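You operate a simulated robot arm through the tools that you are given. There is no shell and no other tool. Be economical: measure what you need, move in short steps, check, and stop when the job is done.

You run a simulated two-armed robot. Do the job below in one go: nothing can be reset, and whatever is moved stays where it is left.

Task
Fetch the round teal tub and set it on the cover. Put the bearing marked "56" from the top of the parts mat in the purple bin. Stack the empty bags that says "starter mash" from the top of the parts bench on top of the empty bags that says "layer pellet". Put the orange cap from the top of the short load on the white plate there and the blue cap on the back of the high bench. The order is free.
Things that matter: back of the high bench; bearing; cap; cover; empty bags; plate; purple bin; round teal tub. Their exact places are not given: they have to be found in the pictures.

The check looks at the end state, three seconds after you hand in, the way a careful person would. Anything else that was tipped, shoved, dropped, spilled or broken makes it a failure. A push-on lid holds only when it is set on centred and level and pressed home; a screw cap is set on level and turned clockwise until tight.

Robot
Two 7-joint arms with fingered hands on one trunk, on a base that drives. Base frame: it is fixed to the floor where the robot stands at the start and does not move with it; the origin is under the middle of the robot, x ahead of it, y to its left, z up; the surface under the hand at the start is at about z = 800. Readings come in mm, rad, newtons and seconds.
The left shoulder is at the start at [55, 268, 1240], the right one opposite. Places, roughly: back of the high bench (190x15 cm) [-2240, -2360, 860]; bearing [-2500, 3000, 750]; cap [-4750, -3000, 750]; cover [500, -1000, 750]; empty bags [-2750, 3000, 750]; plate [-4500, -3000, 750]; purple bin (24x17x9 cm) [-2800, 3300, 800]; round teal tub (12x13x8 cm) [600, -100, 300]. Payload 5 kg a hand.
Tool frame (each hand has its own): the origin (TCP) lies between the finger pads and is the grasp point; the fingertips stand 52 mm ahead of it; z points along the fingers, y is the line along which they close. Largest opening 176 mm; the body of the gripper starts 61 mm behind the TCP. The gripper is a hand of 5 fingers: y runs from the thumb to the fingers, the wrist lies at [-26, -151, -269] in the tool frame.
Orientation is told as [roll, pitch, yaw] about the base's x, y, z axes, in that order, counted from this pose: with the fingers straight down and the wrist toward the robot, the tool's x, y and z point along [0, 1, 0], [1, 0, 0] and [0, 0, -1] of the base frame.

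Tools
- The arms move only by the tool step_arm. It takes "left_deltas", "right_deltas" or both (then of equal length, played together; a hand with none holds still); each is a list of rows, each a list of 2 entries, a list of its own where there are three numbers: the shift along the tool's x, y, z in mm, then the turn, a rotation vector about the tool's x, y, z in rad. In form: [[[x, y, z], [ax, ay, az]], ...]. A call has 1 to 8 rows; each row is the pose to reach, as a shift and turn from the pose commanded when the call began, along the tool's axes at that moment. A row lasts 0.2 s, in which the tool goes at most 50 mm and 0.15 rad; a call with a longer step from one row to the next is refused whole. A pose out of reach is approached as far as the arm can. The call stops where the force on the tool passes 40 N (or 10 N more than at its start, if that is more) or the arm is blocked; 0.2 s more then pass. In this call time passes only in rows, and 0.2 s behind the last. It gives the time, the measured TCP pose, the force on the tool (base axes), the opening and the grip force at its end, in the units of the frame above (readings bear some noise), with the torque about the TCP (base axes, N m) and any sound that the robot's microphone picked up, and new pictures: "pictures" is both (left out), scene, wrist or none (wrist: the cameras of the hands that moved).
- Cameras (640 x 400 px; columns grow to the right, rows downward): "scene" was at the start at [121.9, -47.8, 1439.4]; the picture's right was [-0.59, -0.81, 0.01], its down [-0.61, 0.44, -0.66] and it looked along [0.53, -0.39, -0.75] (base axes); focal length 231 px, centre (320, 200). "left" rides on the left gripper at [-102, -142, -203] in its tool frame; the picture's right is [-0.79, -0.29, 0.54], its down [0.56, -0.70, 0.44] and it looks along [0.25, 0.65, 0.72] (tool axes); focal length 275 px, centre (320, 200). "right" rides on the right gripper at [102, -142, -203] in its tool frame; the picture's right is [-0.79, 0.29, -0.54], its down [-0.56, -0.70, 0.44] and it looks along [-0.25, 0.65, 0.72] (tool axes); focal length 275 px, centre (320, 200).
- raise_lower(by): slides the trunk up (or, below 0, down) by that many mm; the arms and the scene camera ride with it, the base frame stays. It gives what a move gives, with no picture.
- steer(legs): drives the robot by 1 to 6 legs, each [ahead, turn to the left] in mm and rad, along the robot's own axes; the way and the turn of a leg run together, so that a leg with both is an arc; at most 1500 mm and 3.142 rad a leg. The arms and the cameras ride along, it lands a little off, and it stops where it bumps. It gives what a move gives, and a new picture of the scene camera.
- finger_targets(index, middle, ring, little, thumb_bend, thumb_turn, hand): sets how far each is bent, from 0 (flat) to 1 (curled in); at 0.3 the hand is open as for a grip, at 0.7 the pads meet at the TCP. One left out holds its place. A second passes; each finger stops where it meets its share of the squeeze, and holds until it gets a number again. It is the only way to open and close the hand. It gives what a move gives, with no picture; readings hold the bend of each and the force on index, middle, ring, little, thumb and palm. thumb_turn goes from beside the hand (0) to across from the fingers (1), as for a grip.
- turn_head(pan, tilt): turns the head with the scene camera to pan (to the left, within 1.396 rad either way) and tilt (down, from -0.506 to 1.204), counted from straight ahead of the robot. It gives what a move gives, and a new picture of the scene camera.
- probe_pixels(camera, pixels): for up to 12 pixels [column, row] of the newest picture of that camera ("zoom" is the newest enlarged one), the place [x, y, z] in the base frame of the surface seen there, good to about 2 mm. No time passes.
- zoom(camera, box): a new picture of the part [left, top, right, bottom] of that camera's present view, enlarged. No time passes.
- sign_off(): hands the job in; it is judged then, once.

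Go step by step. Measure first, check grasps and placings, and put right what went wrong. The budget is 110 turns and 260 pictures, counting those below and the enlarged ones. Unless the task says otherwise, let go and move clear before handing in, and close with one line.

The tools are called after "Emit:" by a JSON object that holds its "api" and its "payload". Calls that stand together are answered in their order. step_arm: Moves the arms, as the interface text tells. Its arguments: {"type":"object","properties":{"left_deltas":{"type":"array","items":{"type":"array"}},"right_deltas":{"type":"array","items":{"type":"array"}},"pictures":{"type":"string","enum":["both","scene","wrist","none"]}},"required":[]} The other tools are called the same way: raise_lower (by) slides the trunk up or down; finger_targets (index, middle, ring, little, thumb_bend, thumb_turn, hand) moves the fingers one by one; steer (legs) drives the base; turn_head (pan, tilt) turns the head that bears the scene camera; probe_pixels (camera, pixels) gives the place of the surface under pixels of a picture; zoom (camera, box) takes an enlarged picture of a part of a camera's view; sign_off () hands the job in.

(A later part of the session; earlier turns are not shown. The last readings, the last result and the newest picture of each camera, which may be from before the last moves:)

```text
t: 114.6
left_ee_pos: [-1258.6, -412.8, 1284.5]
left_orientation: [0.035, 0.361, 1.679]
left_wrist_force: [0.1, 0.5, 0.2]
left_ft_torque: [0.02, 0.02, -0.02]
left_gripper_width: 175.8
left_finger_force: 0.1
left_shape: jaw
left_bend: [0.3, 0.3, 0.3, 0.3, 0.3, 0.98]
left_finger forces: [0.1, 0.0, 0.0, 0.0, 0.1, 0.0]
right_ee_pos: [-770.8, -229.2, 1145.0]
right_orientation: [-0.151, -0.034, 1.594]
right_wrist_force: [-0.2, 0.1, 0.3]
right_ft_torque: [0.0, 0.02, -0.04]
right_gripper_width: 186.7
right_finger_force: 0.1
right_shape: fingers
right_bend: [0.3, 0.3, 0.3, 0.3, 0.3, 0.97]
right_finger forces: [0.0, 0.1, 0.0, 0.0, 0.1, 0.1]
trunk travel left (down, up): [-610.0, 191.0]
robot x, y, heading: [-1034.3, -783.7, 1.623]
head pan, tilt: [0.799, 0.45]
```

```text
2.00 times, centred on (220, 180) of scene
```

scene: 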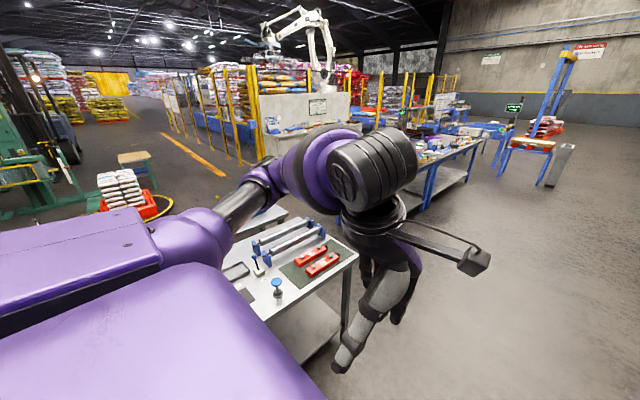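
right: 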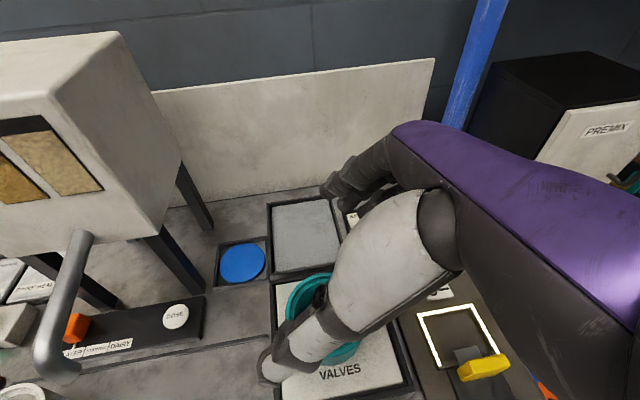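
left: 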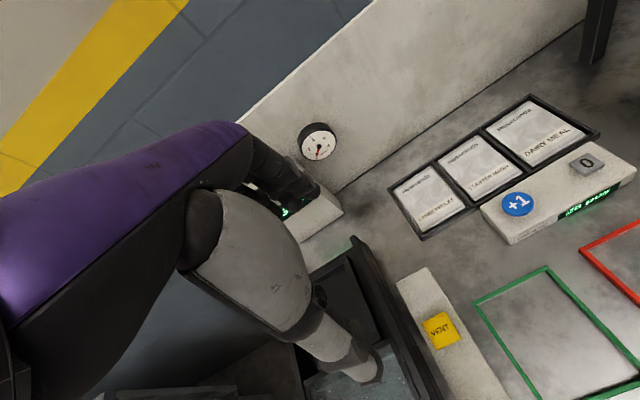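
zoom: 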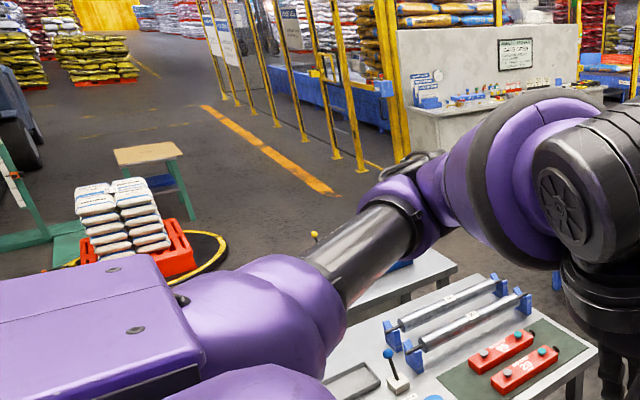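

The gap in the line must be further along +y. I'll drive 1.4 m along the aisle and look left for it.

Emit:
{"api": "steer", "payload": {"legs": [[1400, 0]]}}

Emit:
{"api": "turn_head", "payload": {"pan": 1.35, "tilt": 0.5}}

```text
t: 124.2
left_ee_pos: [-1331.7, 993.7, 1284.3]
left_orientation: [0.036, 0.361, 1.683]
left_wrist_force: [1.2, 0.5, 0.0]
left_ft_torque: [-0.07, 0.04, -0.04]
left_gripper_width: 176.1
left_finger_force: 0.1
left_shape: jaw
left_bend: [0.3, 0.3, 0.3, 0.3, 0.3, 0.98]
left_finger forces: [0.0, 0.0, 0.1, 0.0, 0.0, 0.0]
right_ee_pos: [-844.5, 1178.4, 1146.3]
right_orientation: [-0.149, -0.033, 1.596]
right_wrist_force: [1.1, 0.4, 0.3]
right_ft_torque: [-0.06, 0.05, 0.03]
right_gripper_width: 186.4
right_finger_force: 0.0
right_shape: fingers
right_bend: [0.3, 0.3, 0.3, 0.3, 0.3, 0.97]
right_finger forces: [0.0, 0.0, 0.0, 0.0, 0.0, 0.0]
trunk travel left (down, up): [-610.0, 191.0]
robot x, y, heading: [-1108.2, 625.6, 1.62]
head pan, tilt: [0.799, 0.45]
```

scene: 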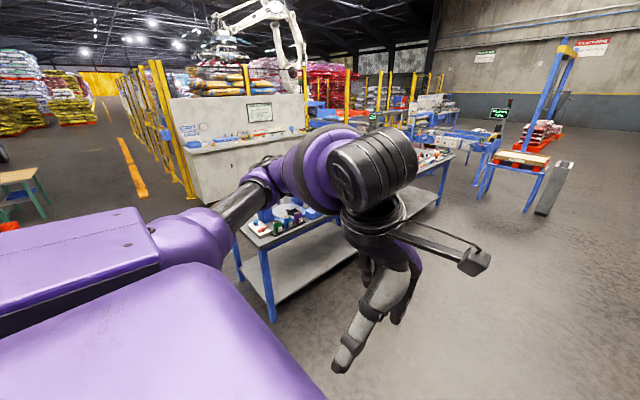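

```text
t: 125.2
left_ee_pos: [-1327.8, 988.7, 1292.2]
left_orientation: [0.025, 0.363, 1.709]
left_wrist_force: [-0.1, 0.7, 0.8]
left_ft_torque: [-0.09, -0.02, 0.01]
left_gripper_width: 176.0
left_finger_force: 0.0
left_shape: jaw
left_bend: [0.3, 0.3, 0.3, 0.3, 0.3, 0.97]
left_finger forces: [0.0, 0.0, 0.0, 0.0, 0.0, 0.0]
right_ee_pos: [-846.6, 1172.9, 1140.9]
right_orientation: [-0.165, -0.017, 1.606]
right_wrist_force: [-0.3, 0.1, -0.2]
right_ft_torque: [-0.06, -0.03, -0.04]
right_gripper_width: 186.6
right_finger_force: 0.0
right_shape: fingers
right_bend: [0.3, 0.3, 0.3, 0.3, 0.3, 0.98]
right_finger forces: [0.0, 0.0, 0.0, 0.1, 0.1, 0.0]
trunk travel left (down, up): [-610.0, 191.0]
robot x, y, heading: [-1106.6, 623.2, 1.625]
head pan, tilt: [1.349, 0.499]
```

scene: 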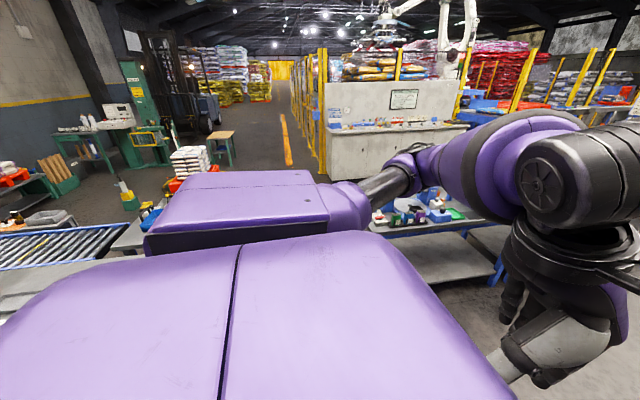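

The bearing and bags bench is further along this aisle, so I'll do those jobs first. I'll drive to y≈3000 and turn to face the bench.

Emit:
{"api": "steer", "payload": {"legs": [[1200, 0], [1130, 0], [0, 1.5]]}}

Emit:
{"api": "turn_head", "payload": {"pan": 0.0, "tilt": 0.6}}

```text
t: 146.5
left_ee_pos: [-1613.0, 2749.8, 1293.2]
left_orientation: [0.053, 0.384, -3.087]
left_wrist_force: [0.0, 0.1, -0.1]
left_ft_torque: [-0.01, -0.04, 0.02]
left_gripper_width: 175.9
left_finger_force: 0.0
left_shape: jaw
left_bend: [0.3, 0.3, 0.3, 0.3, 0.3, 0.98]
left_finger forces: [0.0, 0.0, 0.1, 0.0, 0.0, 0.0]
right_ee_pos: [-1769.4, 3270.2, 1151.4]
right_orientation: [-0.224, -0.032, 3.083]
right_wrist_force: [0.2, -0.3, 0.0]
right_ft_torque: [-0.02, 0.01, 0.03]
right_gripper_width: 186.5
right_finger_force: 0.1
right_shape: fingers
right_bend: [0.3, 0.3, 0.3, 0.3, 0.3, 0.98]
right_finger forces: [0.1, 0.0, 0.1, 0.1, 0.1, 0.0]
trunk travel left (down, up): [-610.0, 191.0]
robot x, y, heading: [-1233.3, 2958.2, 3.132]
head pan, tilt: [1.349, 0.499]
```

scene: 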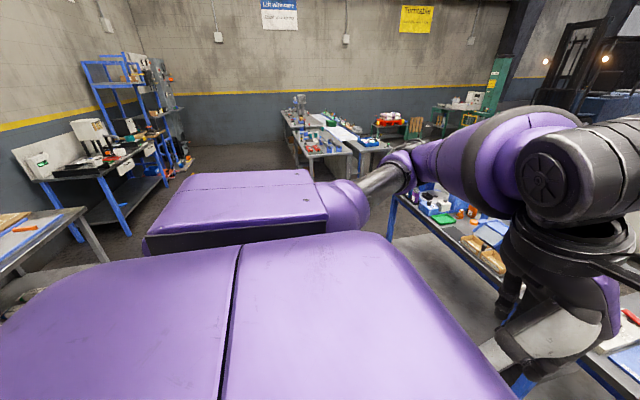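

```text
t: 148.0
left_ee_pos: [-1602.8, 2751.8, 1302.6]
left_orientation: [0.045, 0.383, -3.069]
left_wrist_force: [-0.3, -1.3, -0.6]
left_ft_torque: [0.08, 0.0, 0.02]
left_gripper_width: 176.0
left_finger_force: 0.1
left_shape: jaw
left_bend: [0.3, 0.3, 0.3, 0.3, 0.3, 0.98]
left_finger forces: [0.1, 0.0, 0.0, 0.1, 0.0, 0.0]
right_ee_pos: [-1761.9, 3268.6, 1149.2]
right_orientation: [-0.246, -0.018, 3.091]
right_wrist_force: [-0.6, 0.3, 0.0]
right_ft_torque: [0.09, 0.03, 0.01]
right_gripper_width: 186.7
right_finger_force: 0.0
right_shape: fingers
right_bend: [0.3, 0.3, 0.3, 0.3, 0.3, 0.97]
right_finger forces: [0.0, 0.0, 0.0, 0.1, 0.0, 0.0]
trunk travel left (down, up): [-610.0, 191.0]
robot x, y, heading: [-1238.1, 2961.1, 3.132]
head pan, tilt: [0.0, 0.6]
```

scene: 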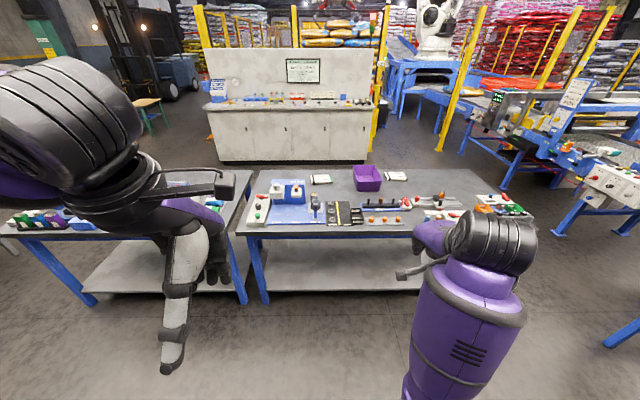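

The purple bin is at (367,178), and the bench in front holds parts and flat white items at (320,178) and (395,175). I'll zoom in and probe.

Emit:
{"api": "zoom", "payload": {"camera": "scene", "box": [230, 150, 390, 250]}}

Emit:
{"api": "zoom", "payload": {"camera": "scene", "box": [350, 150, 510, 250]}}

Emit:
{"api": "probe_pixels", "payload": {"camera": "scene", "pixels": [[321, 178], [397, 176], [355, 168], [380, 168], [367, 190], [345, 213], [381, 214], [240, 230], [330, 215], [380, 205], [290, 215], [440, 205]]}}

```text
4.00 times, centred on (310, 200) of scene
```

zoom: 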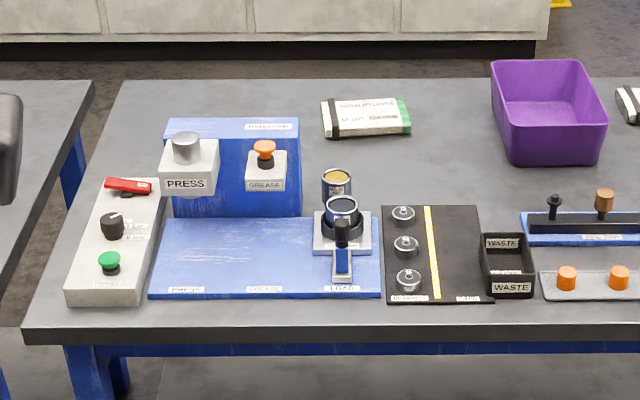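

```text
4.00 times, centred on (430, 200) of scene
```

zoom: 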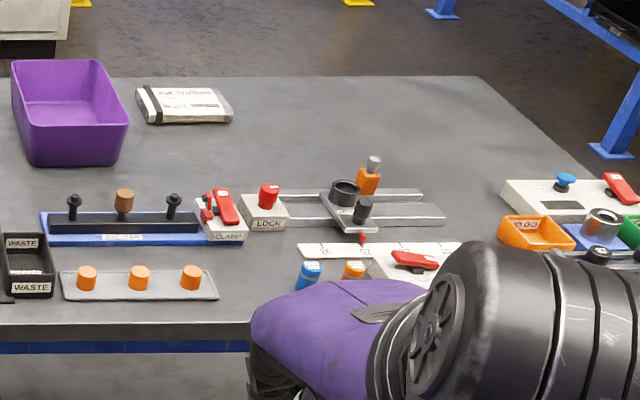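

```text
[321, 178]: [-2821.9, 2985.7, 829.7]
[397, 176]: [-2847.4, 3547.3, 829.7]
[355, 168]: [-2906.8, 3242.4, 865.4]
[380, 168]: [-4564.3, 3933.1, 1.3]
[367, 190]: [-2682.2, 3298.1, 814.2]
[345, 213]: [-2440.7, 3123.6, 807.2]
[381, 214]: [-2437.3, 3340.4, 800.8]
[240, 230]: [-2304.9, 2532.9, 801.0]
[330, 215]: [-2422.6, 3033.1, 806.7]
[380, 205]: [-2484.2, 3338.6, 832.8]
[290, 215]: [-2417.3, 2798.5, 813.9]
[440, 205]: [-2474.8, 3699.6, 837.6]
```

Three bearings lie on the black mat, with bag bundles at (−2822,2986) and (−2847,3547) and the bin near (−2790,3290). I'll go closer to read the marks.

Emit:
{"api": "steer", "payload": {"legs": [[500, 0]]}}

Emit:
{"api": "turn_head", "payload": {"pan": -0.05, "tilt": 0.85}}

Emit:
{"api": "zoom", "payload": {"camera": "scene", "box": [220, 60, 380, 160]}}

Emit:
{"api": "zoom", "payload": {"camera": "scene", "box": [360, 60, 520, 160]}}

```text
t: 151.9
left_ee_pos: [-2109.3, 2755.8, 1301.5]
left_orientation: [0.046, 0.382, -3.065]
left_wrist_force: [-0.7, 0.0, 1.2]
left_ft_torque: [-0.09, -0.1, -0.03]
left_gripper_width: 176.0
left_finger_force: 0.0
left_shape: jaw
left_bend: [0.3, 0.3, 0.3, 0.3, 0.3, 0.98]
left_finger forces: [0.0, 0.1, 0.1, 0.0, 0.1, 0.1]
right_ee_pos: [-2272.7, 3273.8, 1150.1]
right_orientation: [-0.241, -0.019, 3.091]
right_wrist_force: [-0.8, 1.2, 0.3]
right_ft_torque: [-0.06, -0.06, -0.01]
right_gripper_width: 186.6
right_finger_force: 0.0
right_shape: fingers
right_bend: [0.3, 0.3, 0.3, 0.3, 0.3, 0.97]
right_finger forces: [0.0, 0.1, 0.0, 0.0, 0.0, 0.0]
trunk travel left (down, up): [-610.0, 191.0]
robot x, y, heading: [-1733.7, 2964.9, 3.134]
head pan, tilt: [0.0, 0.6]
```

scene: 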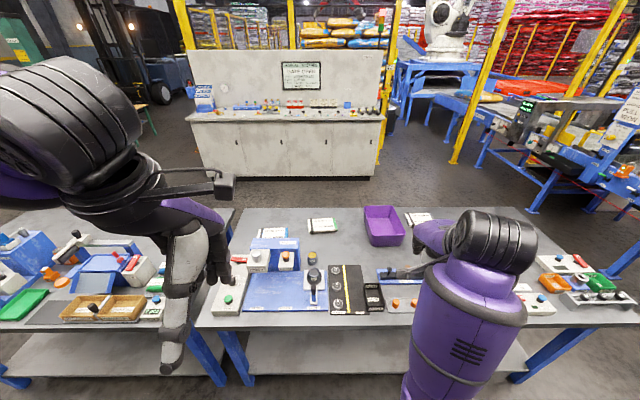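

```text
t: 152.7
left_ee_pos: [-2103.0, 2759.6, 1311.9]
left_orientation: [0.034, 0.382, -3.041]
left_wrist_force: [0.3, 0.1, 0.3]
left_ft_torque: [-0.04, 0.05, -0.04]
left_gripper_width: 175.7
left_finger_force: 0.0
left_shape: jaw
left_bend: [0.3, 0.3, 0.3, 0.3, 0.3, 0.97]
left_finger forces: [0.0, 0.1, 0.0, 0.0, 0.0, 0.0]
right_ee_pos: [-2264.9, 3270.3, 1147.5]
right_orientation: [-0.257, -0.005, 3.103]
right_wrist_force: [1.1, 0.4, -0.5]
right_ft_torque: [-0.04, 0.03, 0.02]
right_gripper_width: 186.8
right_finger_force: 0.0
right_shape: fingers
right_bend: [0.3, 0.3, 0.3, 0.3, 0.3, 0.97]
right_finger forces: [0.0, 0.0, 0.0, 0.0, 0.0, 0.0]
trunk travel left (down, up): [-610.0, 191.0]
robot x, y, heading: [-1742.1, 2963.4, 3.135]
head pan, tilt: [-0.051, 0.85]
```

scene: 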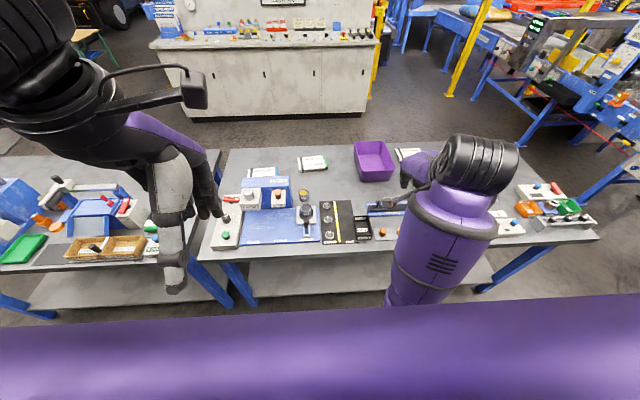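

```text
4.00 times, centred on (300, 110) of scene
```

zoom: 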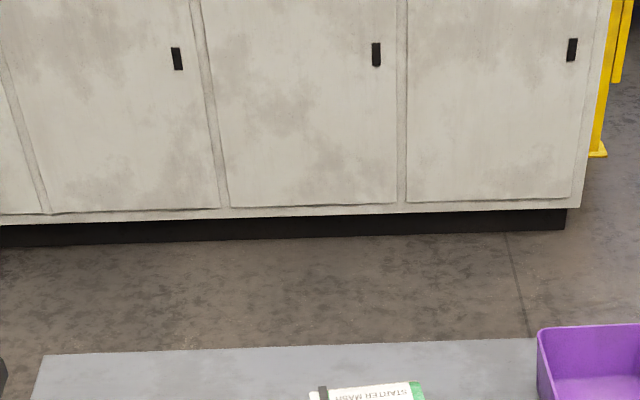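

```text
4.00 times, centred on (440, 110) of scene
```

zoom: 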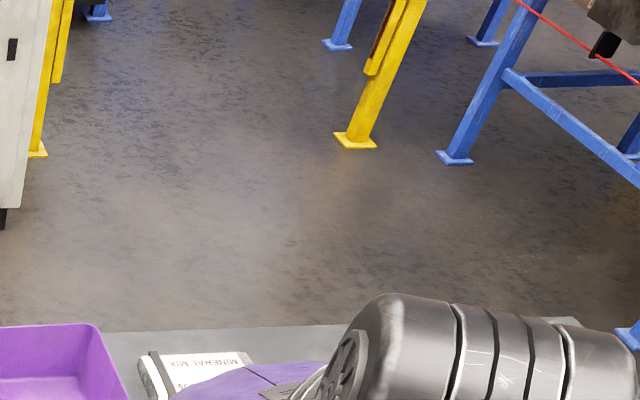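

The bundle at (312,163) reads "STARTER MASH" and the one at (405,155) "MINERAL MIX"; there's another at (262,170). I'll zoom there and on the bearings.

Emit:
{"api": "zoom", "payload": {"camera": "scene", "box": [230, 140, 358, 220]}}

Emit:
{"api": "zoom", "payload": {"camera": "scene", "box": [300, 190, 380, 240]}}

Emit:
{"api": "probe_pixels", "payload": {"camera": "scene", "pixels": [[327, 207], [327, 219], [327, 234], [313, 163], [262, 171], [299, 166], [327, 162], [249, 173], [276, 171], [373, 165], [355, 145], [389, 147]]}}

```text
5.00 times, centred on (294, 180) of scene
```

zoom: 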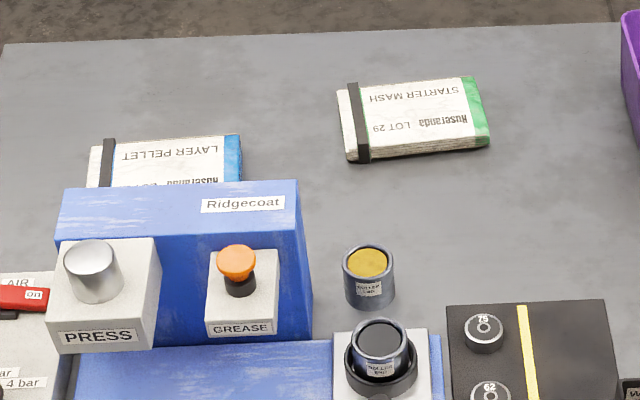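

```text
8.00 times, centred on (340, 215) of scene
```

zoom: 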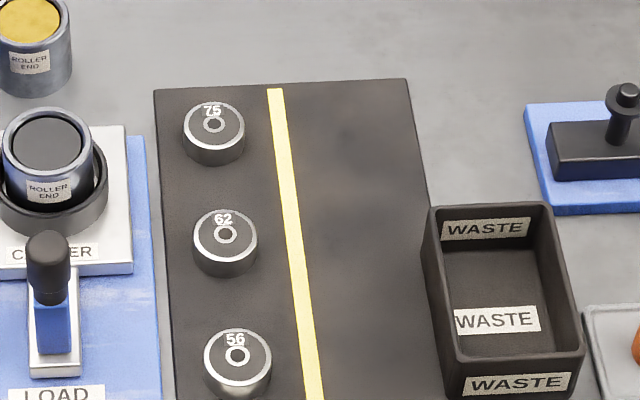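

```text
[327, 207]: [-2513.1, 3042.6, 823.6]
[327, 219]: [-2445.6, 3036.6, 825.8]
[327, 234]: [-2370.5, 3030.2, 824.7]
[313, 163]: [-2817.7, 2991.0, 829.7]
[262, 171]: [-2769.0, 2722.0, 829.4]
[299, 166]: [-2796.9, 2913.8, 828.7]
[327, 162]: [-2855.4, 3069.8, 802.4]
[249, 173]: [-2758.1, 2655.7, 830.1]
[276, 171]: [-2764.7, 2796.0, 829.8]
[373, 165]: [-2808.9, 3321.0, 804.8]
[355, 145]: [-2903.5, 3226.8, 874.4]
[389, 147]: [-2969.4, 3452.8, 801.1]
```

The bearing marked 56 is the front one, at about (−2372,3031), top z≈824. "LAYER PELLET" is at about (−2765,2722) and "STARTER MASH" at about (−2815,2990). I'll turn slightly left and lower the trunk, with ring and little fingers curled for a pinch.

Emit:
{"api": "steer", "payload": {"legs": [[0, 0.2]]}}

Emit:
{"api": "raise_lower", "payload": {"by": -130}}

Emit:
{"api": "finger_targets", "payload": {"hand": "right", "index": 0.5, "middle": 0.5, "ring": 1.0, "little": 1.0, "thumb_bend": 0.5}}

Emit:
{"api": "step_arm", "payload": {"right_deltas": [[[0, 0, 0], [0, 0, 0]]], "pictures": "both"}}

```text
t: 154.1
left_ee_pos: [-2054.2, 2688.8, 1310.0]
left_orientation: [0.061, 0.397, -2.858]
left_wrist_force: [0.5, -2.1, -0.4]
left_ft_torque: [0.19, 0.0, 0.06]
left_gripper_width: 176.1
left_finger_force: 0.1
left_shape: jaw
left_bend: [0.3, 0.3, 0.3, 0.3, 0.3, 0.98]
left_finger forces: [0.1, 0.0, 0.0, 0.0, 0.0, 0.0]
right_ee_pos: [-2323.3, 3182.3, 1155.8]
right_orientation: [-0.311, -0.012, -3.015]
right_wrist_force: [1.1, -1.5, 0.9]
right_ft_torque: [0.16, 0.04, -0.01]
right_gripper_width: 186.7
right_finger_force: 0.0
right_shape: fingers
right_bend: [0.3, 0.3, 0.3, 0.3, 0.3, 0.98]
right_finger forces: [0.1, 0.0, 0.0, 0.1, 0.1, 0.0]
trunk travel left (down, up): [-610.0, 191.0]
robot x, y, heading: [-1742.4, 2967.0, -2.951]
head pan, tilt: [-0.051, 0.85]
```

scene: 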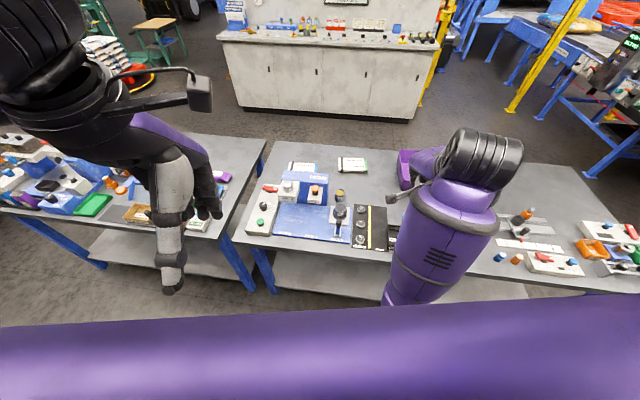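

```text
t: 155.7
left_ee_pos: [-2047.5, 2694.7, 1178.9]
left_orientation: [0.061, 0.42, -2.839]
left_wrist_force: [0.7, -0.2, 0.1]
left_ft_torque: [-0.02, 0.09, 0.01]
left_gripper_width: 176.2
left_finger_force: 0.1
left_shape: jaw
left_bend: [0.3, 0.3, 0.3, 0.3, 0.3, 0.98]
left_finger forces: [0.0, 0.1, 0.0, 0.1, 0.0, 0.0]
right_ee_pos: [-2313.9, 3185.0, 1009.2]
right_orientation: [-0.328, 0.031, -3.009]
right_wrist_force: [0.3, 0.8, 0.5]
right_ft_torque: [-0.02, 0.05, -0.01]
right_gripper_width: 186.8
right_finger_force: 0.1
right_shape: fingers
right_bend: [0.3, 0.3, 0.3, 0.3, 0.3, 0.98]
right_finger forces: [0.0, 0.0, 0.1, 0.1, 0.1, 0.0]
trunk travel left (down, up): [-480.0, 321.0]
robot x, y, heading: [-1741.4, 2963.2, -2.949]
head pan, tilt: [-0.051, 0.85]
```

```text
t: 156.7
left_ee_pos: [-2046.5, 2694.1, 1178.2]
left_orientation: [0.058, 0.419, -2.839]
left_wrist_force: [-0.6, -0.2, 0.9]
left_ft_torque: [-0.02, -0.03, -0.01]
left_gripper_width: 176.1
left_finger_force: 0.1
left_shape: jaw
left_bend: [0.3, 0.3, 0.3, 0.3, 0.3, 0.98]
left_finger forces: [0.0, 0.0, 0.2, 0.0, 0.0, 0.0]
right_ee_pos: [-2313.1, 3184.6, 1007.7]
right_orientation: [-0.33, 0.031, -3.008]
right_wrist_force: [-0.3, 1.3, 0.0]
right_ft_torque: [0.03, -0.01, 0.0]
right_gripper_width: 99.8
right_finger_force: 0.0
right_shape: fingers
right_bend: [0.5, 0.5, 1.0, 1.0, 0.5, 0.98]
right_finger forces: [0.0, 0.1, 0.0, 0.0, 0.0, 0.0]
trunk travel left (down, up): [-480.0, 321.0]
robot x, y, heading: [-1741.1, 2966.6, -2.945]
head pan, tilt: [-0.051, 0.85]
```

```text
t: 157.1
left_ee_pos: [-2047.6, 2695.2, 1177.6]
left_orientation: [0.06, 0.421, -2.841]
left_wrist_force: [-0.1, 0.1, 0.2]
left_ft_torque: [0.01, 0.0, 0.01]
left_gripper_width: 175.8
left_finger_force: 0.0
left_shape: jaw
left_bend: [0.3, 0.3, 0.3, 0.3, 0.3, 0.98]
left_finger forces: [0.0, 0.1, 0.0, 0.1, 0.1, 0.0]
right_ee_pos: [-2313.4, 3185.9, 1008.1]
right_orientation: [-0.328, 0.03, -3.01]
right_wrist_force: [0.2, 0.7, 0.0]
right_ft_torque: [0.0, -0.01, 0.01]
right_gripper_width: 99.8
right_finger_force: 0.2
right_shape: fingers
right_bend: [0.5, 0.5, 1.0, 1.0, 0.5, 0.98]
right_finger forces: [0.0, 0.0, 0.0, 0.0, 0.1, 0.1]
trunk travel left (down, up): [-480.0, 321.0]
robot x, y, heading: [-1740.4, 2964.3, -2.946]
head pan, tilt: [-0.051, 0.85]
```

scene: 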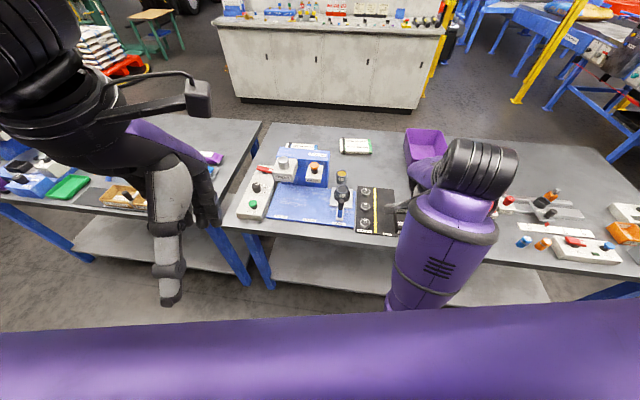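
right: 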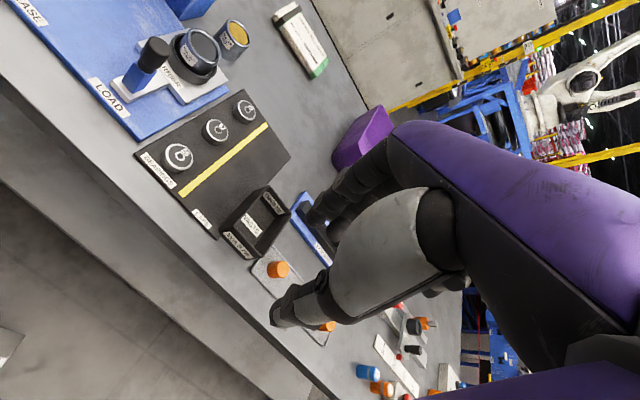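

I'll zoom in on the hand and bearings to measure fingertip positions and the bearing precisely.

Emit:
{"api": "zoom", "payload": {"camera": "right", "box": [120, 80, 440, 340]}}

Emit:
{"api": "probe_pixels", "payload": {"camera": "right", "pixels": [[178, 155], [178, 148], [171, 165], [216, 130], [277, 312], [285, 320], [310, 213], [332, 232], [328, 205], [158, 172], [215, 205], [139, 155]]}}

```text
1.54 times, centred on (280, 210) of right
```

zoom: 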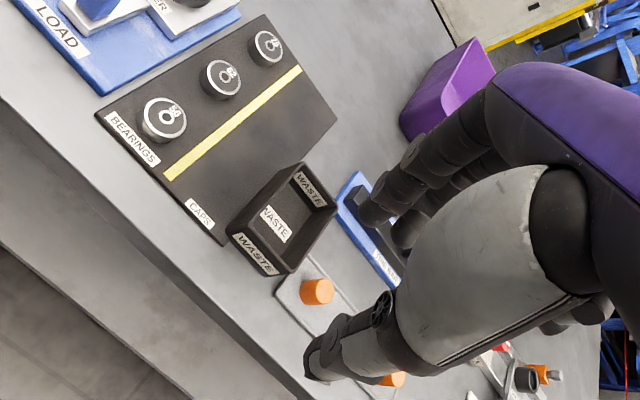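

```text
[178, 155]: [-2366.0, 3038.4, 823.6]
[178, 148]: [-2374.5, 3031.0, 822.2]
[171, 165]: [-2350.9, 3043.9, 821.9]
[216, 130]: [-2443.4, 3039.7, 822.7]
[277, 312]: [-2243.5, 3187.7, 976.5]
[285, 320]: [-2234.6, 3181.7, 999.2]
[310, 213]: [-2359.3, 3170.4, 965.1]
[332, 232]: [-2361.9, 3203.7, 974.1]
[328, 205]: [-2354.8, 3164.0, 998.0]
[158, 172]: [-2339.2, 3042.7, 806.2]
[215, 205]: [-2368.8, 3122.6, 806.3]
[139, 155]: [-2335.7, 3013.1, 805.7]
```

Bearing 56 is centred at about (−2365,3038), top 823, mat 806. Fingertips sit about 40–45 mm ahead of the TCP. I'll level the tool over the bearing, yaw it for a diagonal pinch and narrow the fingers.

Emit:
{"api": "step_arm", "payload": {"right_deltas": [[[34, 16, -7], [0, 0.082, 0]], [[68, 33, -14], [0, 0.164, 0]], [[102, 50, -20], [0, 0.246, 0]], [[135, 66, -27], [0, 0.328, 0]]], "pictures": "none"}}

Emit:
{"api": "step_arm", "payload": {"right_deltas": [[[0, 0, 0], [0, 0, 0.13]], [[0, 0, 0], [0, 0, 0.26]], [[0, 0, 0], [0, 0, 0.39]], [[0, 0, 0], [0, 0, 0.52]], [[0, 0, 0], [0, 0, 0.65]], [[0, 0, 0], [0, 0, 0.78]], [[0, 0, 0], [0, 0, 0.91]], [[0, 0, 0], [0, 0, 1.036]]], "pictures": "none"}}

Emit:
{"api": "finger_targets", "payload": {"hand": "right", "index": 0.57, "middle": 0.57, "thumb_bend": 0.57}}

Emit:
{"api": "step_arm", "payload": {"right_deltas": [[[0, 0, 0], [0, 0, 0]]], "pictures": "wrist"}}

```text
t: 158.3
left_ee_pos: [-2037.4, 2701.9, 1189.9]
left_orientation: [0.049, 0.416, -2.819]
left_wrist_force: [2.6, 3.3, 0.7]
left_ft_torque: [-0.36, 0.33, 0.01]
left_gripper_width: 176.0
left_finger_force: 0.1
left_shape: jaw
left_bend: [0.3, 0.3, 0.3, 0.3, 0.3, 0.97]
left_finger forces: [0.0, 0.0, 0.0, 0.1, 0.0, 0.0]
right_ee_pos: [-2353.8, 3082.0, 1002.0]
right_orientation: [-0.054, -0.028, -3.033]
right_wrist_force: [2.2, 3.7, 0.8]
right_ft_torque: [-0.47, 0.34, 0.04]
right_gripper_width: 100.0
right_finger_force: 0.1
right_shape: fingers
right_bend: [0.5, 0.5, 1.0, 1.0, 0.5, 0.98]
right_finger forces: [0.1, 0.0, 0.0, 0.0, 0.1, 0.1]
trunk travel left (down, up): [-480.0, 321.0]
robot x, y, heading: [-1738.9, 2963.5, -2.951]
head pan, tilt: [-0.051, 0.85]
stopped in row 4 (right hand): the arm was blocked; the commanded pose is now the measured one
```

```text
t: 160.3
left_ee_pos: [-2033.2, 2708.2, 1198.3]
left_orientation: [0.041, 0.418, -2.799]
left_wrist_force: [2.0, 2.5, -0.1]
left_ft_torque: [-0.33, 0.31, 0.0]
left_gripper_width: 176.1
left_finger_force: 0.1
left_shape: jaw
left_bend: [0.3, 0.3, 0.3, 0.3, 0.3, 0.98]
left_finger forces: [0.0, 0.0, 0.1, 0.0, 0.0, 0.0]
right_ee_pos: [-2364.6, 3135.7, 979.6]
right_orientation: [0.002, -0.148, 2.202]
right_wrist_force: [2.6, 3.3, 0.4]
right_ft_torque: [-0.43, 0.29, 0.17]
right_gripper_width: 99.6
right_finger_force: 0.1
right_shape: fingers
right_bend: [0.5, 0.5, 1.0, 1.0, 0.5, 0.98]
right_finger forces: [0.0, 0.0, 0.0, 0.0, 0.0, 0.0]
right hand out of reach, approached as far as the arm can: row 7, 8
trunk travel left (down, up): [-480.0, 321.0]
robot x, y, heading: [-1739.6, 2962.2, -2.948]
head pan, tilt: [-0.051, 0.85]
stopped in row 8 (right hand): the arm was blocked; the commanded pose is now the measured one
```

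```text
t: 161.3
left_ee_pos: [-2034.8, 2705.5, 1196.7]
left_orientation: [0.04, 0.42, -2.8]
left_wrist_force: [-0.1, -0.6, -0.4]
left_ft_torque: [0.04, -0.04, 0.01]
left_gripper_width: 175.9
left_finger_force: 0.1
left_shape: jaw
left_bend: [0.3, 0.3, 0.3, 0.3, 0.3, 0.98]
left_finger forces: [0.1, 0.1, 0.0, 0.0, 0.1, 0.0]
right_ee_pos: [-2366.5, 3131.8, 977.0]
right_orientation: [-0.007, -0.148, 2.208]
right_wrist_force: [-0.3, -1.1, 0.0]
right_ft_torque: [0.04, -0.03, -0.02]
right_gripper_width: 73.3
right_finger_force: 0.0
right_shape: fingers
right_bend: [0.56, 0.56, 1.0, 1.0, 0.56, 0.98]
right_finger forces: [0.0, 0.0, 0.1, 0.0, 0.0, 0.0]
trunk travel left (down, up): [-480.0, 321.0]
robot x, y, heading: [-1742.1, 2964.5, -2.946]
head pan, tilt: [-0.051, 0.85]
```

```text
t: 161.7
left_ee_pos: [-2035.6, 2705.2, 1196.4]
left_orientation: [0.039, 0.421, -2.8]
left_wrist_force: [-0.3, -0.5, 0.3]
left_ft_torque: [0.02, 0.01, 0.01]
left_gripper_width: 175.9
left_finger_force: 0.1
left_shape: jaw
left_bend: [0.3, 0.3, 0.3, 0.3, 0.3, 0.98]
left_finger forces: [0.0, 0.0, 0.0, 0.1, 0.0, 0.0]
right_ee_pos: [-2365.0, 3131.9, 974.3]
right_orientation: [-0.009, -0.148, 2.208]
right_wrist_force: [-0.4, -0.2, -0.1]
right_ft_torque: [0.02, -0.02, 0.03]
right_gripper_width: 73.0
right_finger_force: 0.1
right_shape: fingers
right_bend: [0.56, 0.56, 1.0, 1.0, 0.56, 0.98]
right_finger forces: [0.0, 0.1, 0.0, 0.0, 0.1, 0.1]
trunk travel left (down, up): [-480.0, 321.0]
robot x, y, heading: [-1742.0, 2965.9, -2.949]
head pan, tilt: [-0.051, 0.85]
```

right: 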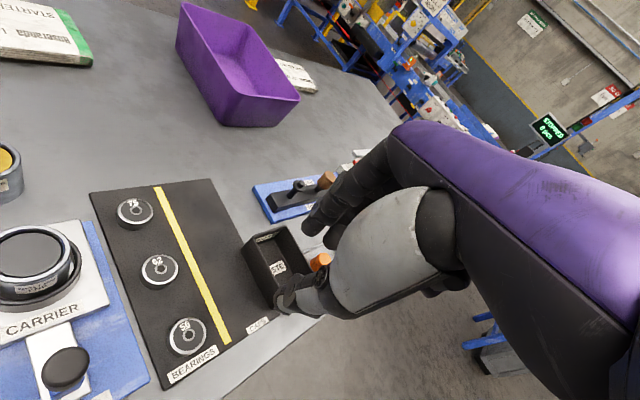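

The wrist was too far inward, toward the robot's centreline, so it hit a limit. I'll back off 200 mm and turn a little left, which puts the bearing to the right-front as with the tub.

Emit:
{"api": "steer", "payload": {"legs": [[-200, 0], [0, 0.2]]}}

Emit:
{"api": "step_arm", "payload": {"right_deltas": [[[0, 30, 0], [0.074, 0, 0.085]], [[0, 60, 0], [0.148, 0, 0.17]], [[0, 60, 0], [0.148, 0, 0.17]]], "pictures": "wrist"}}

```text
t: 164.7
left_ee_pos: [-1774.6, 2689.4, 1195.8]
left_orientation: [0.068, 0.434, -2.606]
left_wrist_force: [1.1, -0.8, -0.6]
left_ft_torque: [0.06, 0.01, 0.0]
left_gripper_width: 175.8
left_finger_force: 0.1
left_shape: jaw
left_bend: [0.3, 0.3, 0.3, 0.3, 0.3, 0.98]
left_finger forces: [0.1, 0.0, 0.0, 0.0, 0.0, 0.1]
right_ee_pos: [-2186.1, 3044.4, 976.2]
right_orientation: [-0.011, -0.157, 2.413]
right_wrist_force: [0.2, -0.5, 0.7]
right_ft_torque: [0.01, -0.03, 0.02]
right_gripper_width: 73.2
right_finger_force: 0.1
right_shape: fingers
right_bend: [0.56, 0.56, 1.0, 1.0, 0.56, 0.98]
right_finger forces: [0.0, 0.0, 0.0, 0.1, 0.1, 0.0]
trunk travel left (down, up): [-480.0, 321.0]
robot x, y, heading: [-1538.3, 3006.1, -2.741]
head pan, tilt: [-0.051, 0.85]
```

scene: 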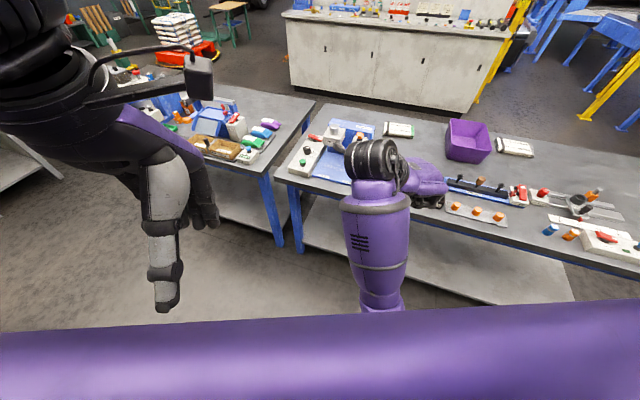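

```text
t: 165.5
left_ee_pos: [-1764.8, 2694.5, 1202.9]
left_orientation: [0.062, 0.429, -2.596]
left_wrist_force: [-0.2, -1.6, -0.4]
left_ft_torque: [0.17, 0.0, 0.0]
left_gripper_width: 176.0
left_finger_force: 0.1
left_shape: jaw
left_bend: [0.3, 0.3, 0.3, 0.3, 0.3, 0.97]
left_finger forces: [0.1, 0.0, 0.0, 0.0, 0.1, 0.1]
right_ee_pos: [-2235.1, 3110.2, 984.7]
right_orientation: [0.012, -0.055, 2.234]
right_wrist_force: [-0.1, -0.6, 0.8]
right_ft_torque: [0.13, -0.04, -0.02]
right_gripper_width: 73.3
right_finger_force: 0.0
right_shape: fingers
right_bend: [0.56, 0.56, 1.0, 1.0, 0.56, 0.98]
right_finger forces: [0.1, 0.0, 0.1, 0.0, 0.0, 0.0]
right hand out of reach, approached as far as the arm can: row 2, 3
trunk travel left (down, up): [-480.0, 321.0]
robot x, y, heading: [-1539.4, 3005.6, -2.744]
head pan, tilt: [-0.051, 0.85]
```

right: 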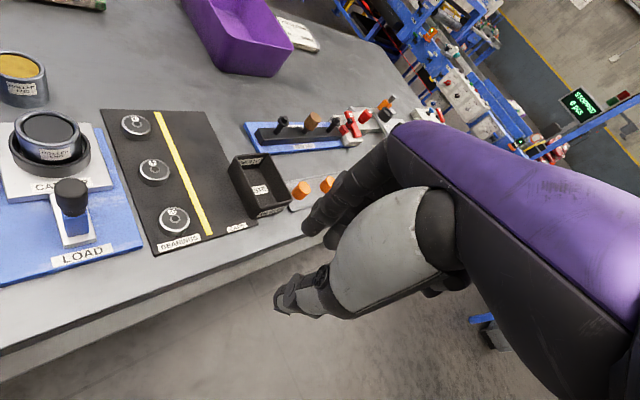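

Reachable again. I'll move over the bearing at z≈940 and level.

Emit:
{"api": "step_arm", "payload": {"right_deltas": [[[35, 5, 12], [0.014, 0, 0]], [[70, 10, 23], [0.028, 0, 0]], [[105, 16, 35], [0.042, 0, 0]], [[140, 21, 46], [0.055, 0, 0]]], "pictures": "wrist"}}

```text
t: 166.7
left_ee_pos: [-1754.7, 2706.1, 1216.1]
left_orientation: [0.054, 0.422, -2.581]
left_wrist_force: [3.6, 3.7, 0.7]
left_ft_torque: [-0.44, 0.39, 0.01]
left_gripper_width: 176.1
left_finger_force: 0.0
left_shape: jaw
left_bend: [0.3, 0.3, 0.3, 0.3, 0.3, 0.98]
left_finger forces: [0.0, 0.0, 0.1, 0.0, 0.0, 0.0]
right_ee_pos: [-2344.0, 3074.1, 932.6]
right_orientation: [-0.002, -0.014, 2.211]
right_wrist_force: [2.3, 4.5, 1.8]
right_ft_torque: [-0.49, 0.26, 0.12]
right_gripper_width: 73.0
right_finger_force: 0.1
right_shape: fingers
right_bend: [0.56, 0.56, 1.0, 1.0, 0.56, 0.98]
right_finger forces: [0.0, 0.0, 0.1, 0.1, 0.0, 0.0]
trunk travel left (down, up): [-480.0, 321.0]
robot x, y, heading: [-1537.7, 3004.9, -2.744]
head pan, tilt: [-0.051, 0.85]
stopped in row 4 (right hand): the arm was blocked; the commanded pose is now the measured one
```

right: 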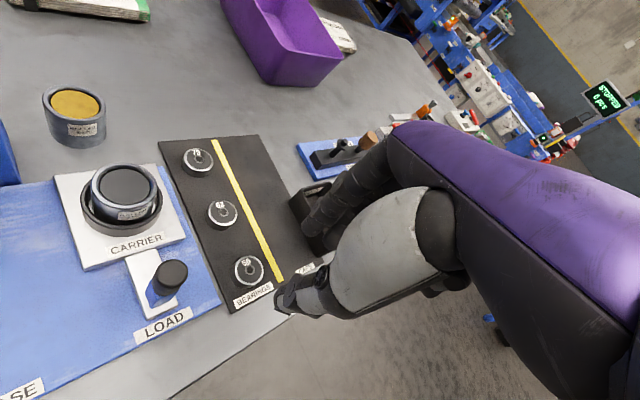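

The block seems to be elbow against torso. I'll raise the trunk 80 mm for clearance and turn the base further left, so the arm works out to its own side.

Emit:
{"api": "raise_lower", "payload": {"by": 80}}

Emit:
{"api": "steer", "payload": {"legs": [[0, 0.25]]}}

Emit:
{"api": "step_arm", "payload": {"right_deltas": [[[0, 0, 0], [0, 0, 0]]], "pictures": "wrist"}}

```text
t: 167.8
left_ee_pos: [-1757.2, 2703.9, 1298.2]
left_orientation: [0.05, 0.409, -2.576]
left_wrist_force: [-0.2, 0.2, -0.7]
left_ft_torque: [0.09, -0.13, -0.1]
left_gripper_width: 176.1
left_finger_force: 0.2
left_shape: jaw
left_bend: [0.3, 0.3, 0.3, 0.3, 0.3, 0.98]
left_finger forces: [0.1, 0.0, 0.1, 0.0, 0.0, 0.0]
right_ee_pos: [-2357.5, 3102.2, 1004.4]
right_orientation: [-0.026, -0.057, 2.192]
right_wrist_force: [-0.9, -0.7, -0.8]
right_ft_torque: [0.06, -0.09, 0.0]
right_gripper_width: 73.2
right_finger_force: 0.1
right_shape: fingers
right_bend: [0.56, 0.56, 1.0, 1.0, 0.56, 0.98]
right_finger forces: [0.1, 0.0, 0.0, 0.1, 0.0, 0.0]
trunk travel left (down, up): [-560.0, 241.0]
robot x, y, heading: [-1540.7, 3000.6, -2.746]
head pan, tilt: [-0.051, 0.85]
```

```text
t: 169.4
left_ee_pos: [-1673.6, 2658.4, 1300.1]
left_orientation: [0.084, 0.421, -2.331]
left_wrist_force: [0.9, 0.0, 0.8]
left_ft_torque: [0.0, 0.07, 0.03]
left_gripper_width: 176.0
left_finger_force: 0.0
left_shape: jaw
left_bend: [0.3, 0.3, 0.3, 0.3, 0.3, 0.98]
left_finger forces: [0.0, 0.1, 0.0, 0.0, 0.0, 0.0]
right_ee_pos: [-2357.5, 2892.4, 1010.0]
right_orientation: [-0.02, -0.058, 2.448]
right_wrist_force: [0.4, 0.6, 0.0]
right_ft_torque: [0.01, 0.06, 0.03]
right_gripper_width: 73.0
right_finger_force: 0.1
right_shape: fingers
right_bend: [0.56, 0.56, 1.0, 1.0, 0.56, 0.98]
right_finger forces: [0.1, 0.1, 0.0, 0.0, 0.1, 0.0]
trunk travel left (down, up): [-560.0, 241.0]
robot x, y, heading: [-1541.7, 3011.9, -2.49]
head pan, tilt: [-0.051, 0.85]
```

scene: 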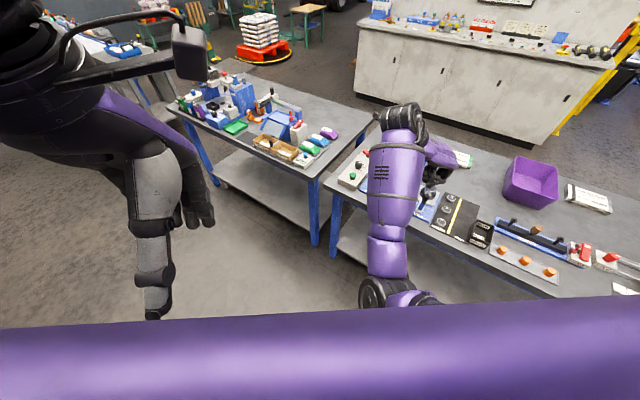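

```text
t: 169.8
left_ee_pos: [-1664.9, 2666.3, 1305.5]
left_orientation: [0.072, 0.414, -2.324]
left_wrist_force: [-0.2, -1.7, -1.5]
left_ft_torque: [0.23, 0.03, 0.04]
left_gripper_width: 175.6
left_finger_force: 0.0
left_shape: jaw
left_bend: [0.3, 0.3, 0.3, 0.3, 0.3, 0.97]
left_finger forces: [0.0, 0.0, 0.1, 0.0, 0.1, 0.0]
right_ee_pos: [-2348.4, 2901.6, 1018.0]
right_orientation: [-0.011, -0.066, 2.443]
right_wrist_force: [0.8, -2.5, 1.3]
right_ft_torque: [0.24, 0.03, -0.1]
right_gripper_width: 73.1
right_finger_force: 0.1
right_shape: fingers
right_bend: [0.56, 0.56, 1.0, 1.0, 0.56, 0.98]
right_finger forces: [0.1, 0.1, 0.0, 0.0, 0.1, 0.0]
trunk travel left (down, up): [-560.0, 241.0]
robot x, y, heading: [-1541.6, 3007.6, -2.493]
head pan, tilt: [-0.051, 0.85]
```

right: 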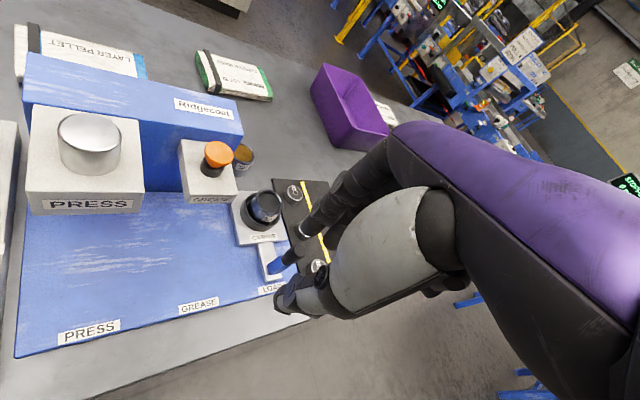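

I'll move the hand right, back over the bearing, and level it.

Emit:
{"api": "step_arm", "payload": {"right_deltas": [[[-25, 24, 10], [0.017, 0.003, 0.052]], [[-50, 48, 20], [0.033, 0.005, 0.105]], [[-75, 73, 30], [0.05, 0.008, 0.158]], [[-100, 97, 39], [0.066, 0.01, 0.21]], [[-100, 97, 39], [0.066, 0.01, 0.21]]], "pictures": "wrist"}}

```text
t: 171.2
left_ee_pos: [-1656.5, 2682.5, 1317.5]
left_orientation: [0.067, 0.411, -2.309]
left_wrist_force: [1.2, 2.8, 0.9]
left_ft_torque: [-0.46, 0.17, 0.0]
left_gripper_width: 176.0
left_finger_force: 0.1
left_shape: jaw
left_bend: [0.3, 0.3, 0.3, 0.3, 0.3, 0.97]
left_finger forces: [0.0, 0.0, 0.0, 0.1, 0.0, 0.0]
right_ee_pos: [-2358.6, 3084.0, 997.2]
right_orientation: [0.008, -0.049, 2.214]
right_wrist_force: [2.2, 3.9, -0.6]
right_ft_torque: [-0.49, 0.17, 0.11]
right_gripper_width: 73.0
right_finger_force: 0.0
right_shape: fingers
right_bend: [0.56, 0.56, 1.0, 1.0, 0.56, 0.98]
right_finger forces: [0.0, 0.1, 0.0, 0.1, 0.0, 0.1]
trunk travel left (down, up): [-560.0, 241.0]
robot x, y, heading: [-1546.8, 3010.0, -2.488]
head pan, tilt: [-0.051, 0.85]
stopped in row 5 (right hand): the arm was blocked; the commanded pose is now the measured one
```

right: 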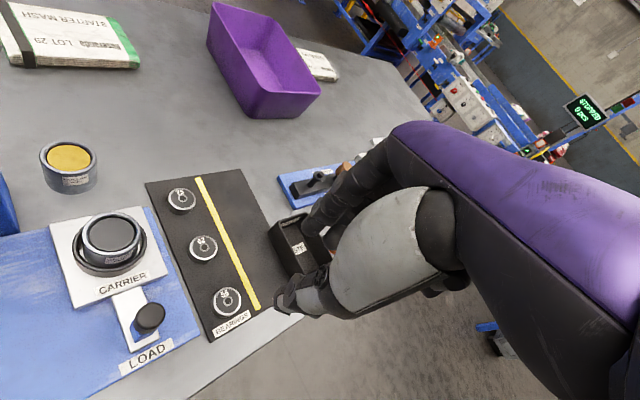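

The signature (drift right, pitch negative) matches a wrist limit at strongly negative yaw, as it did with the tub. I'll use near-natural yaw instead, closing along x with a narrow opening to clear bearing 62, and reposition the base with the hand raised.

Emit:
{"api": "raise_lower", "payload": {"by": 80}}

Emit:
{"api": "steer", "payload": {"legs": [[0, 0.493], [126, 0], [0, -0.895]]}}

Emit:
{"api": "step_arm", "payload": {"right_deltas": [[[0, 0, 0], [0, 0, -0.14]], [[0, 0, 0], [0, 0, -0.28]], [[0, 0, 0], [0, 0, -0.42]], [[0, 0, 0], [0, 0, -0.56]], [[0, 0, 0], [0, 0, -0.7]], [[0, 0, 0], [0, 0, -0.84]], [[0, 0, 0], [0, 0, -0.98]], [[0, 0, 0], [0, 0, -1.12]]], "pictures": "none"}}

Emit:
{"api": "step_arm", "payload": {"right_deltas": [[[0, 0, 0], [0, 0, -0.1]], [[0, 0, 0], [0, 0, -0.2]]], "pictures": "wrist"}}

```text
t: 172.4
left_ee_pos: [-1659.6, 2677.7, 1398.2]
left_orientation: [0.065, 0.404, -2.308]
left_wrist_force: [0.1, -0.4, -0.1]
left_ft_torque: [0.17, -0.07, -0.03]
left_gripper_width: 175.7
left_finger_force: 0.1
left_shape: jaw
left_bend: [0.3, 0.3, 0.3, 0.3, 0.3, 0.97]
left_finger forces: [0.0, 0.0, 0.0, 0.0, 0.0, 0.0]
right_ee_pos: [-2367.0, 3101.5, 1075.7]
right_orientation: [-0.011, -0.091, 2.205]
right_wrist_force: [-1.1, -1.2, 0.2]
right_ft_torque: [0.07, -0.02, -0.04]
right_gripper_width: 73.2
right_finger_force: 0.1
right_shape: fingers
right_bend: [0.56, 0.56, 1.0, 1.0, 0.56, 0.98]
right_finger forces: [0.1, 0.1, 0.0, 0.0, 0.1, 0.0]
trunk travel left (down, up): [-640.0, 161.0]
robot x, y, heading: [-1542.6, 3007.2, -2.491]
head pan, tilt: [-0.051, 0.85]
```

```text
t: 179.4
left_ee_pos: [-1827.7, 2629.3, 1395.8]
left_orientation: [0.091, 0.408, -2.706]
left_wrist_force: [0.5, -0.7, 0.2]
left_ft_torque: [-0.05, 0.06, 0.03]
left_gripper_width: 175.9
left_finger_force: 0.1
left_shape: jaw
left_bend: [0.3, 0.3, 0.3, 0.3, 0.3, 0.98]
left_finger forces: [0.0, 0.1, 0.0, 0.0, 0.0, 0.0]
right_ee_pos: [-2325.6, 3286.5, 1077.2]
right_orientation: [-0.001, -0.08, 1.814]
right_wrist_force: [0.9, -0.1, -0.4]
right_ft_torque: [-0.02, 0.0, 0.0]
right_gripper_width: 73.2
right_finger_force: 0.1
right_shape: fingers
right_bend: [0.56, 0.56, 1.0, 1.0, 0.56, 0.98]
right_finger forces: [0.1, 0.0, 0.0, 0.0, 0.0, 0.1]
trunk travel left (down, up): [-640.0, 161.0]
robot x, y, heading: [-1595.5, 2882.7, -2.88]
head pan, tilt: [-0.051, 0.85]
```

scene: 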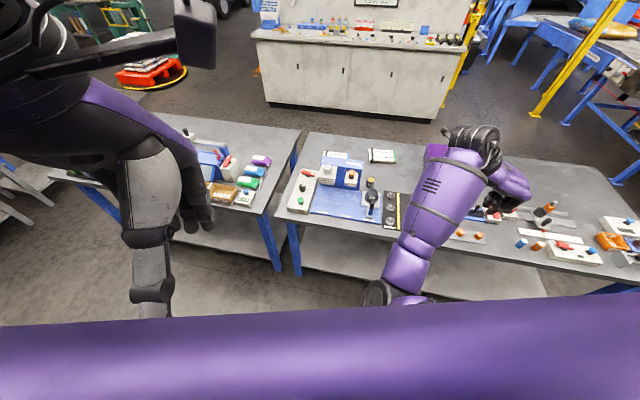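

```text
t: 181.2
left_ee_pos: [-1813.7, 2634.7, 1403.1]
left_orientation: [0.086, 0.4, -2.699]
left_wrist_force: [0.2, -0.6, 0.4]
left_ft_torque: [0.04, -0.01, 0.02]
left_gripper_width: 176.0
left_finger_force: 0.2
left_shape: jaw
left_bend: [0.3, 0.3, 0.3, 0.3, 0.3, 0.98]
left_finger forces: [0.1, 0.0, 0.0, 0.1, 0.0, 0.1]
right_ee_pos: [-2311.3, 3290.8, 1086.4]
right_orientation: [-0.066, -0.046, 2.938]
right_wrist_force: [0.2, -1.1, 0.5]
right_ft_torque: [0.08, -0.04, -0.02]
right_gripper_width: 73.1
right_finger_force: 0.1
right_shape: fingers
right_bend: [0.56, 0.56, 1.0, 1.0, 0.56, 0.98]
right_finger forces: [0.1, 0.0, 0.0, 0.1, 0.0, 0.1]
trunk travel left (down, up): [-640.0, 161.0]
robot x, y, heading: [-1597.3, 2882.6, -2.876]
head pan, tilt: [-0.051, 0.85]
```

```text
t: 181.8
left_ee_pos: [-1814.4, 2634.2, 1402.0]
left_orientation: [0.087, 0.401, -2.699]
left_wrist_force: [0.6, -0.4, -0.4]
left_ft_torque: [0.04, -0.05, 0.02]
left_gripper_width: 175.9
left_finger_force: 0.1
left_shape: jaw
left_bend: [0.3, 0.3, 0.3, 0.3, 0.3, 0.98]
left_finger forces: [0.1, 0.1, 0.1, 0.1, 0.0, 0.0]
right_ee_pos: [-2311.7, 3292.2, 1086.2]
right_orientation: [-0.077, -0.03, 3.138]
right_wrist_force: [-0.3, 0.4, 0.3]
right_ft_torque: [0.07, -0.06, -0.01]
right_gripper_width: 73.2
right_finger_force: 0.1
right_shape: fingers
right_bend: [0.56, 0.56, 1.0, 1.0, 0.56, 0.98]
right_finger forces: [0.0, 0.1, 0.0, 0.0, 0.1, 0.0]
trunk travel left (down, up): [-640.0, 161.0]
robot x, y, heading: [-1591.6, 2881.3, -2.877]
head pan, tilt: [-0.051, 0.85]
```

right: 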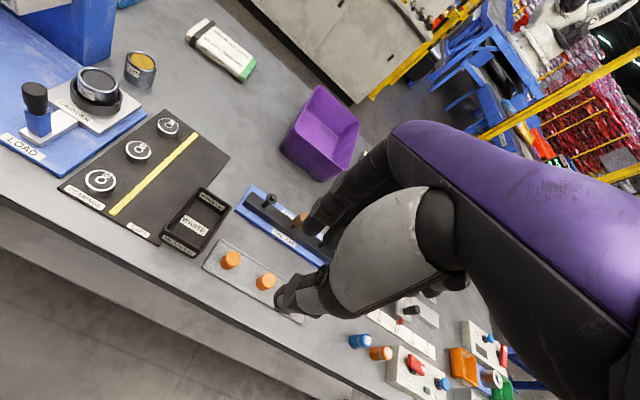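

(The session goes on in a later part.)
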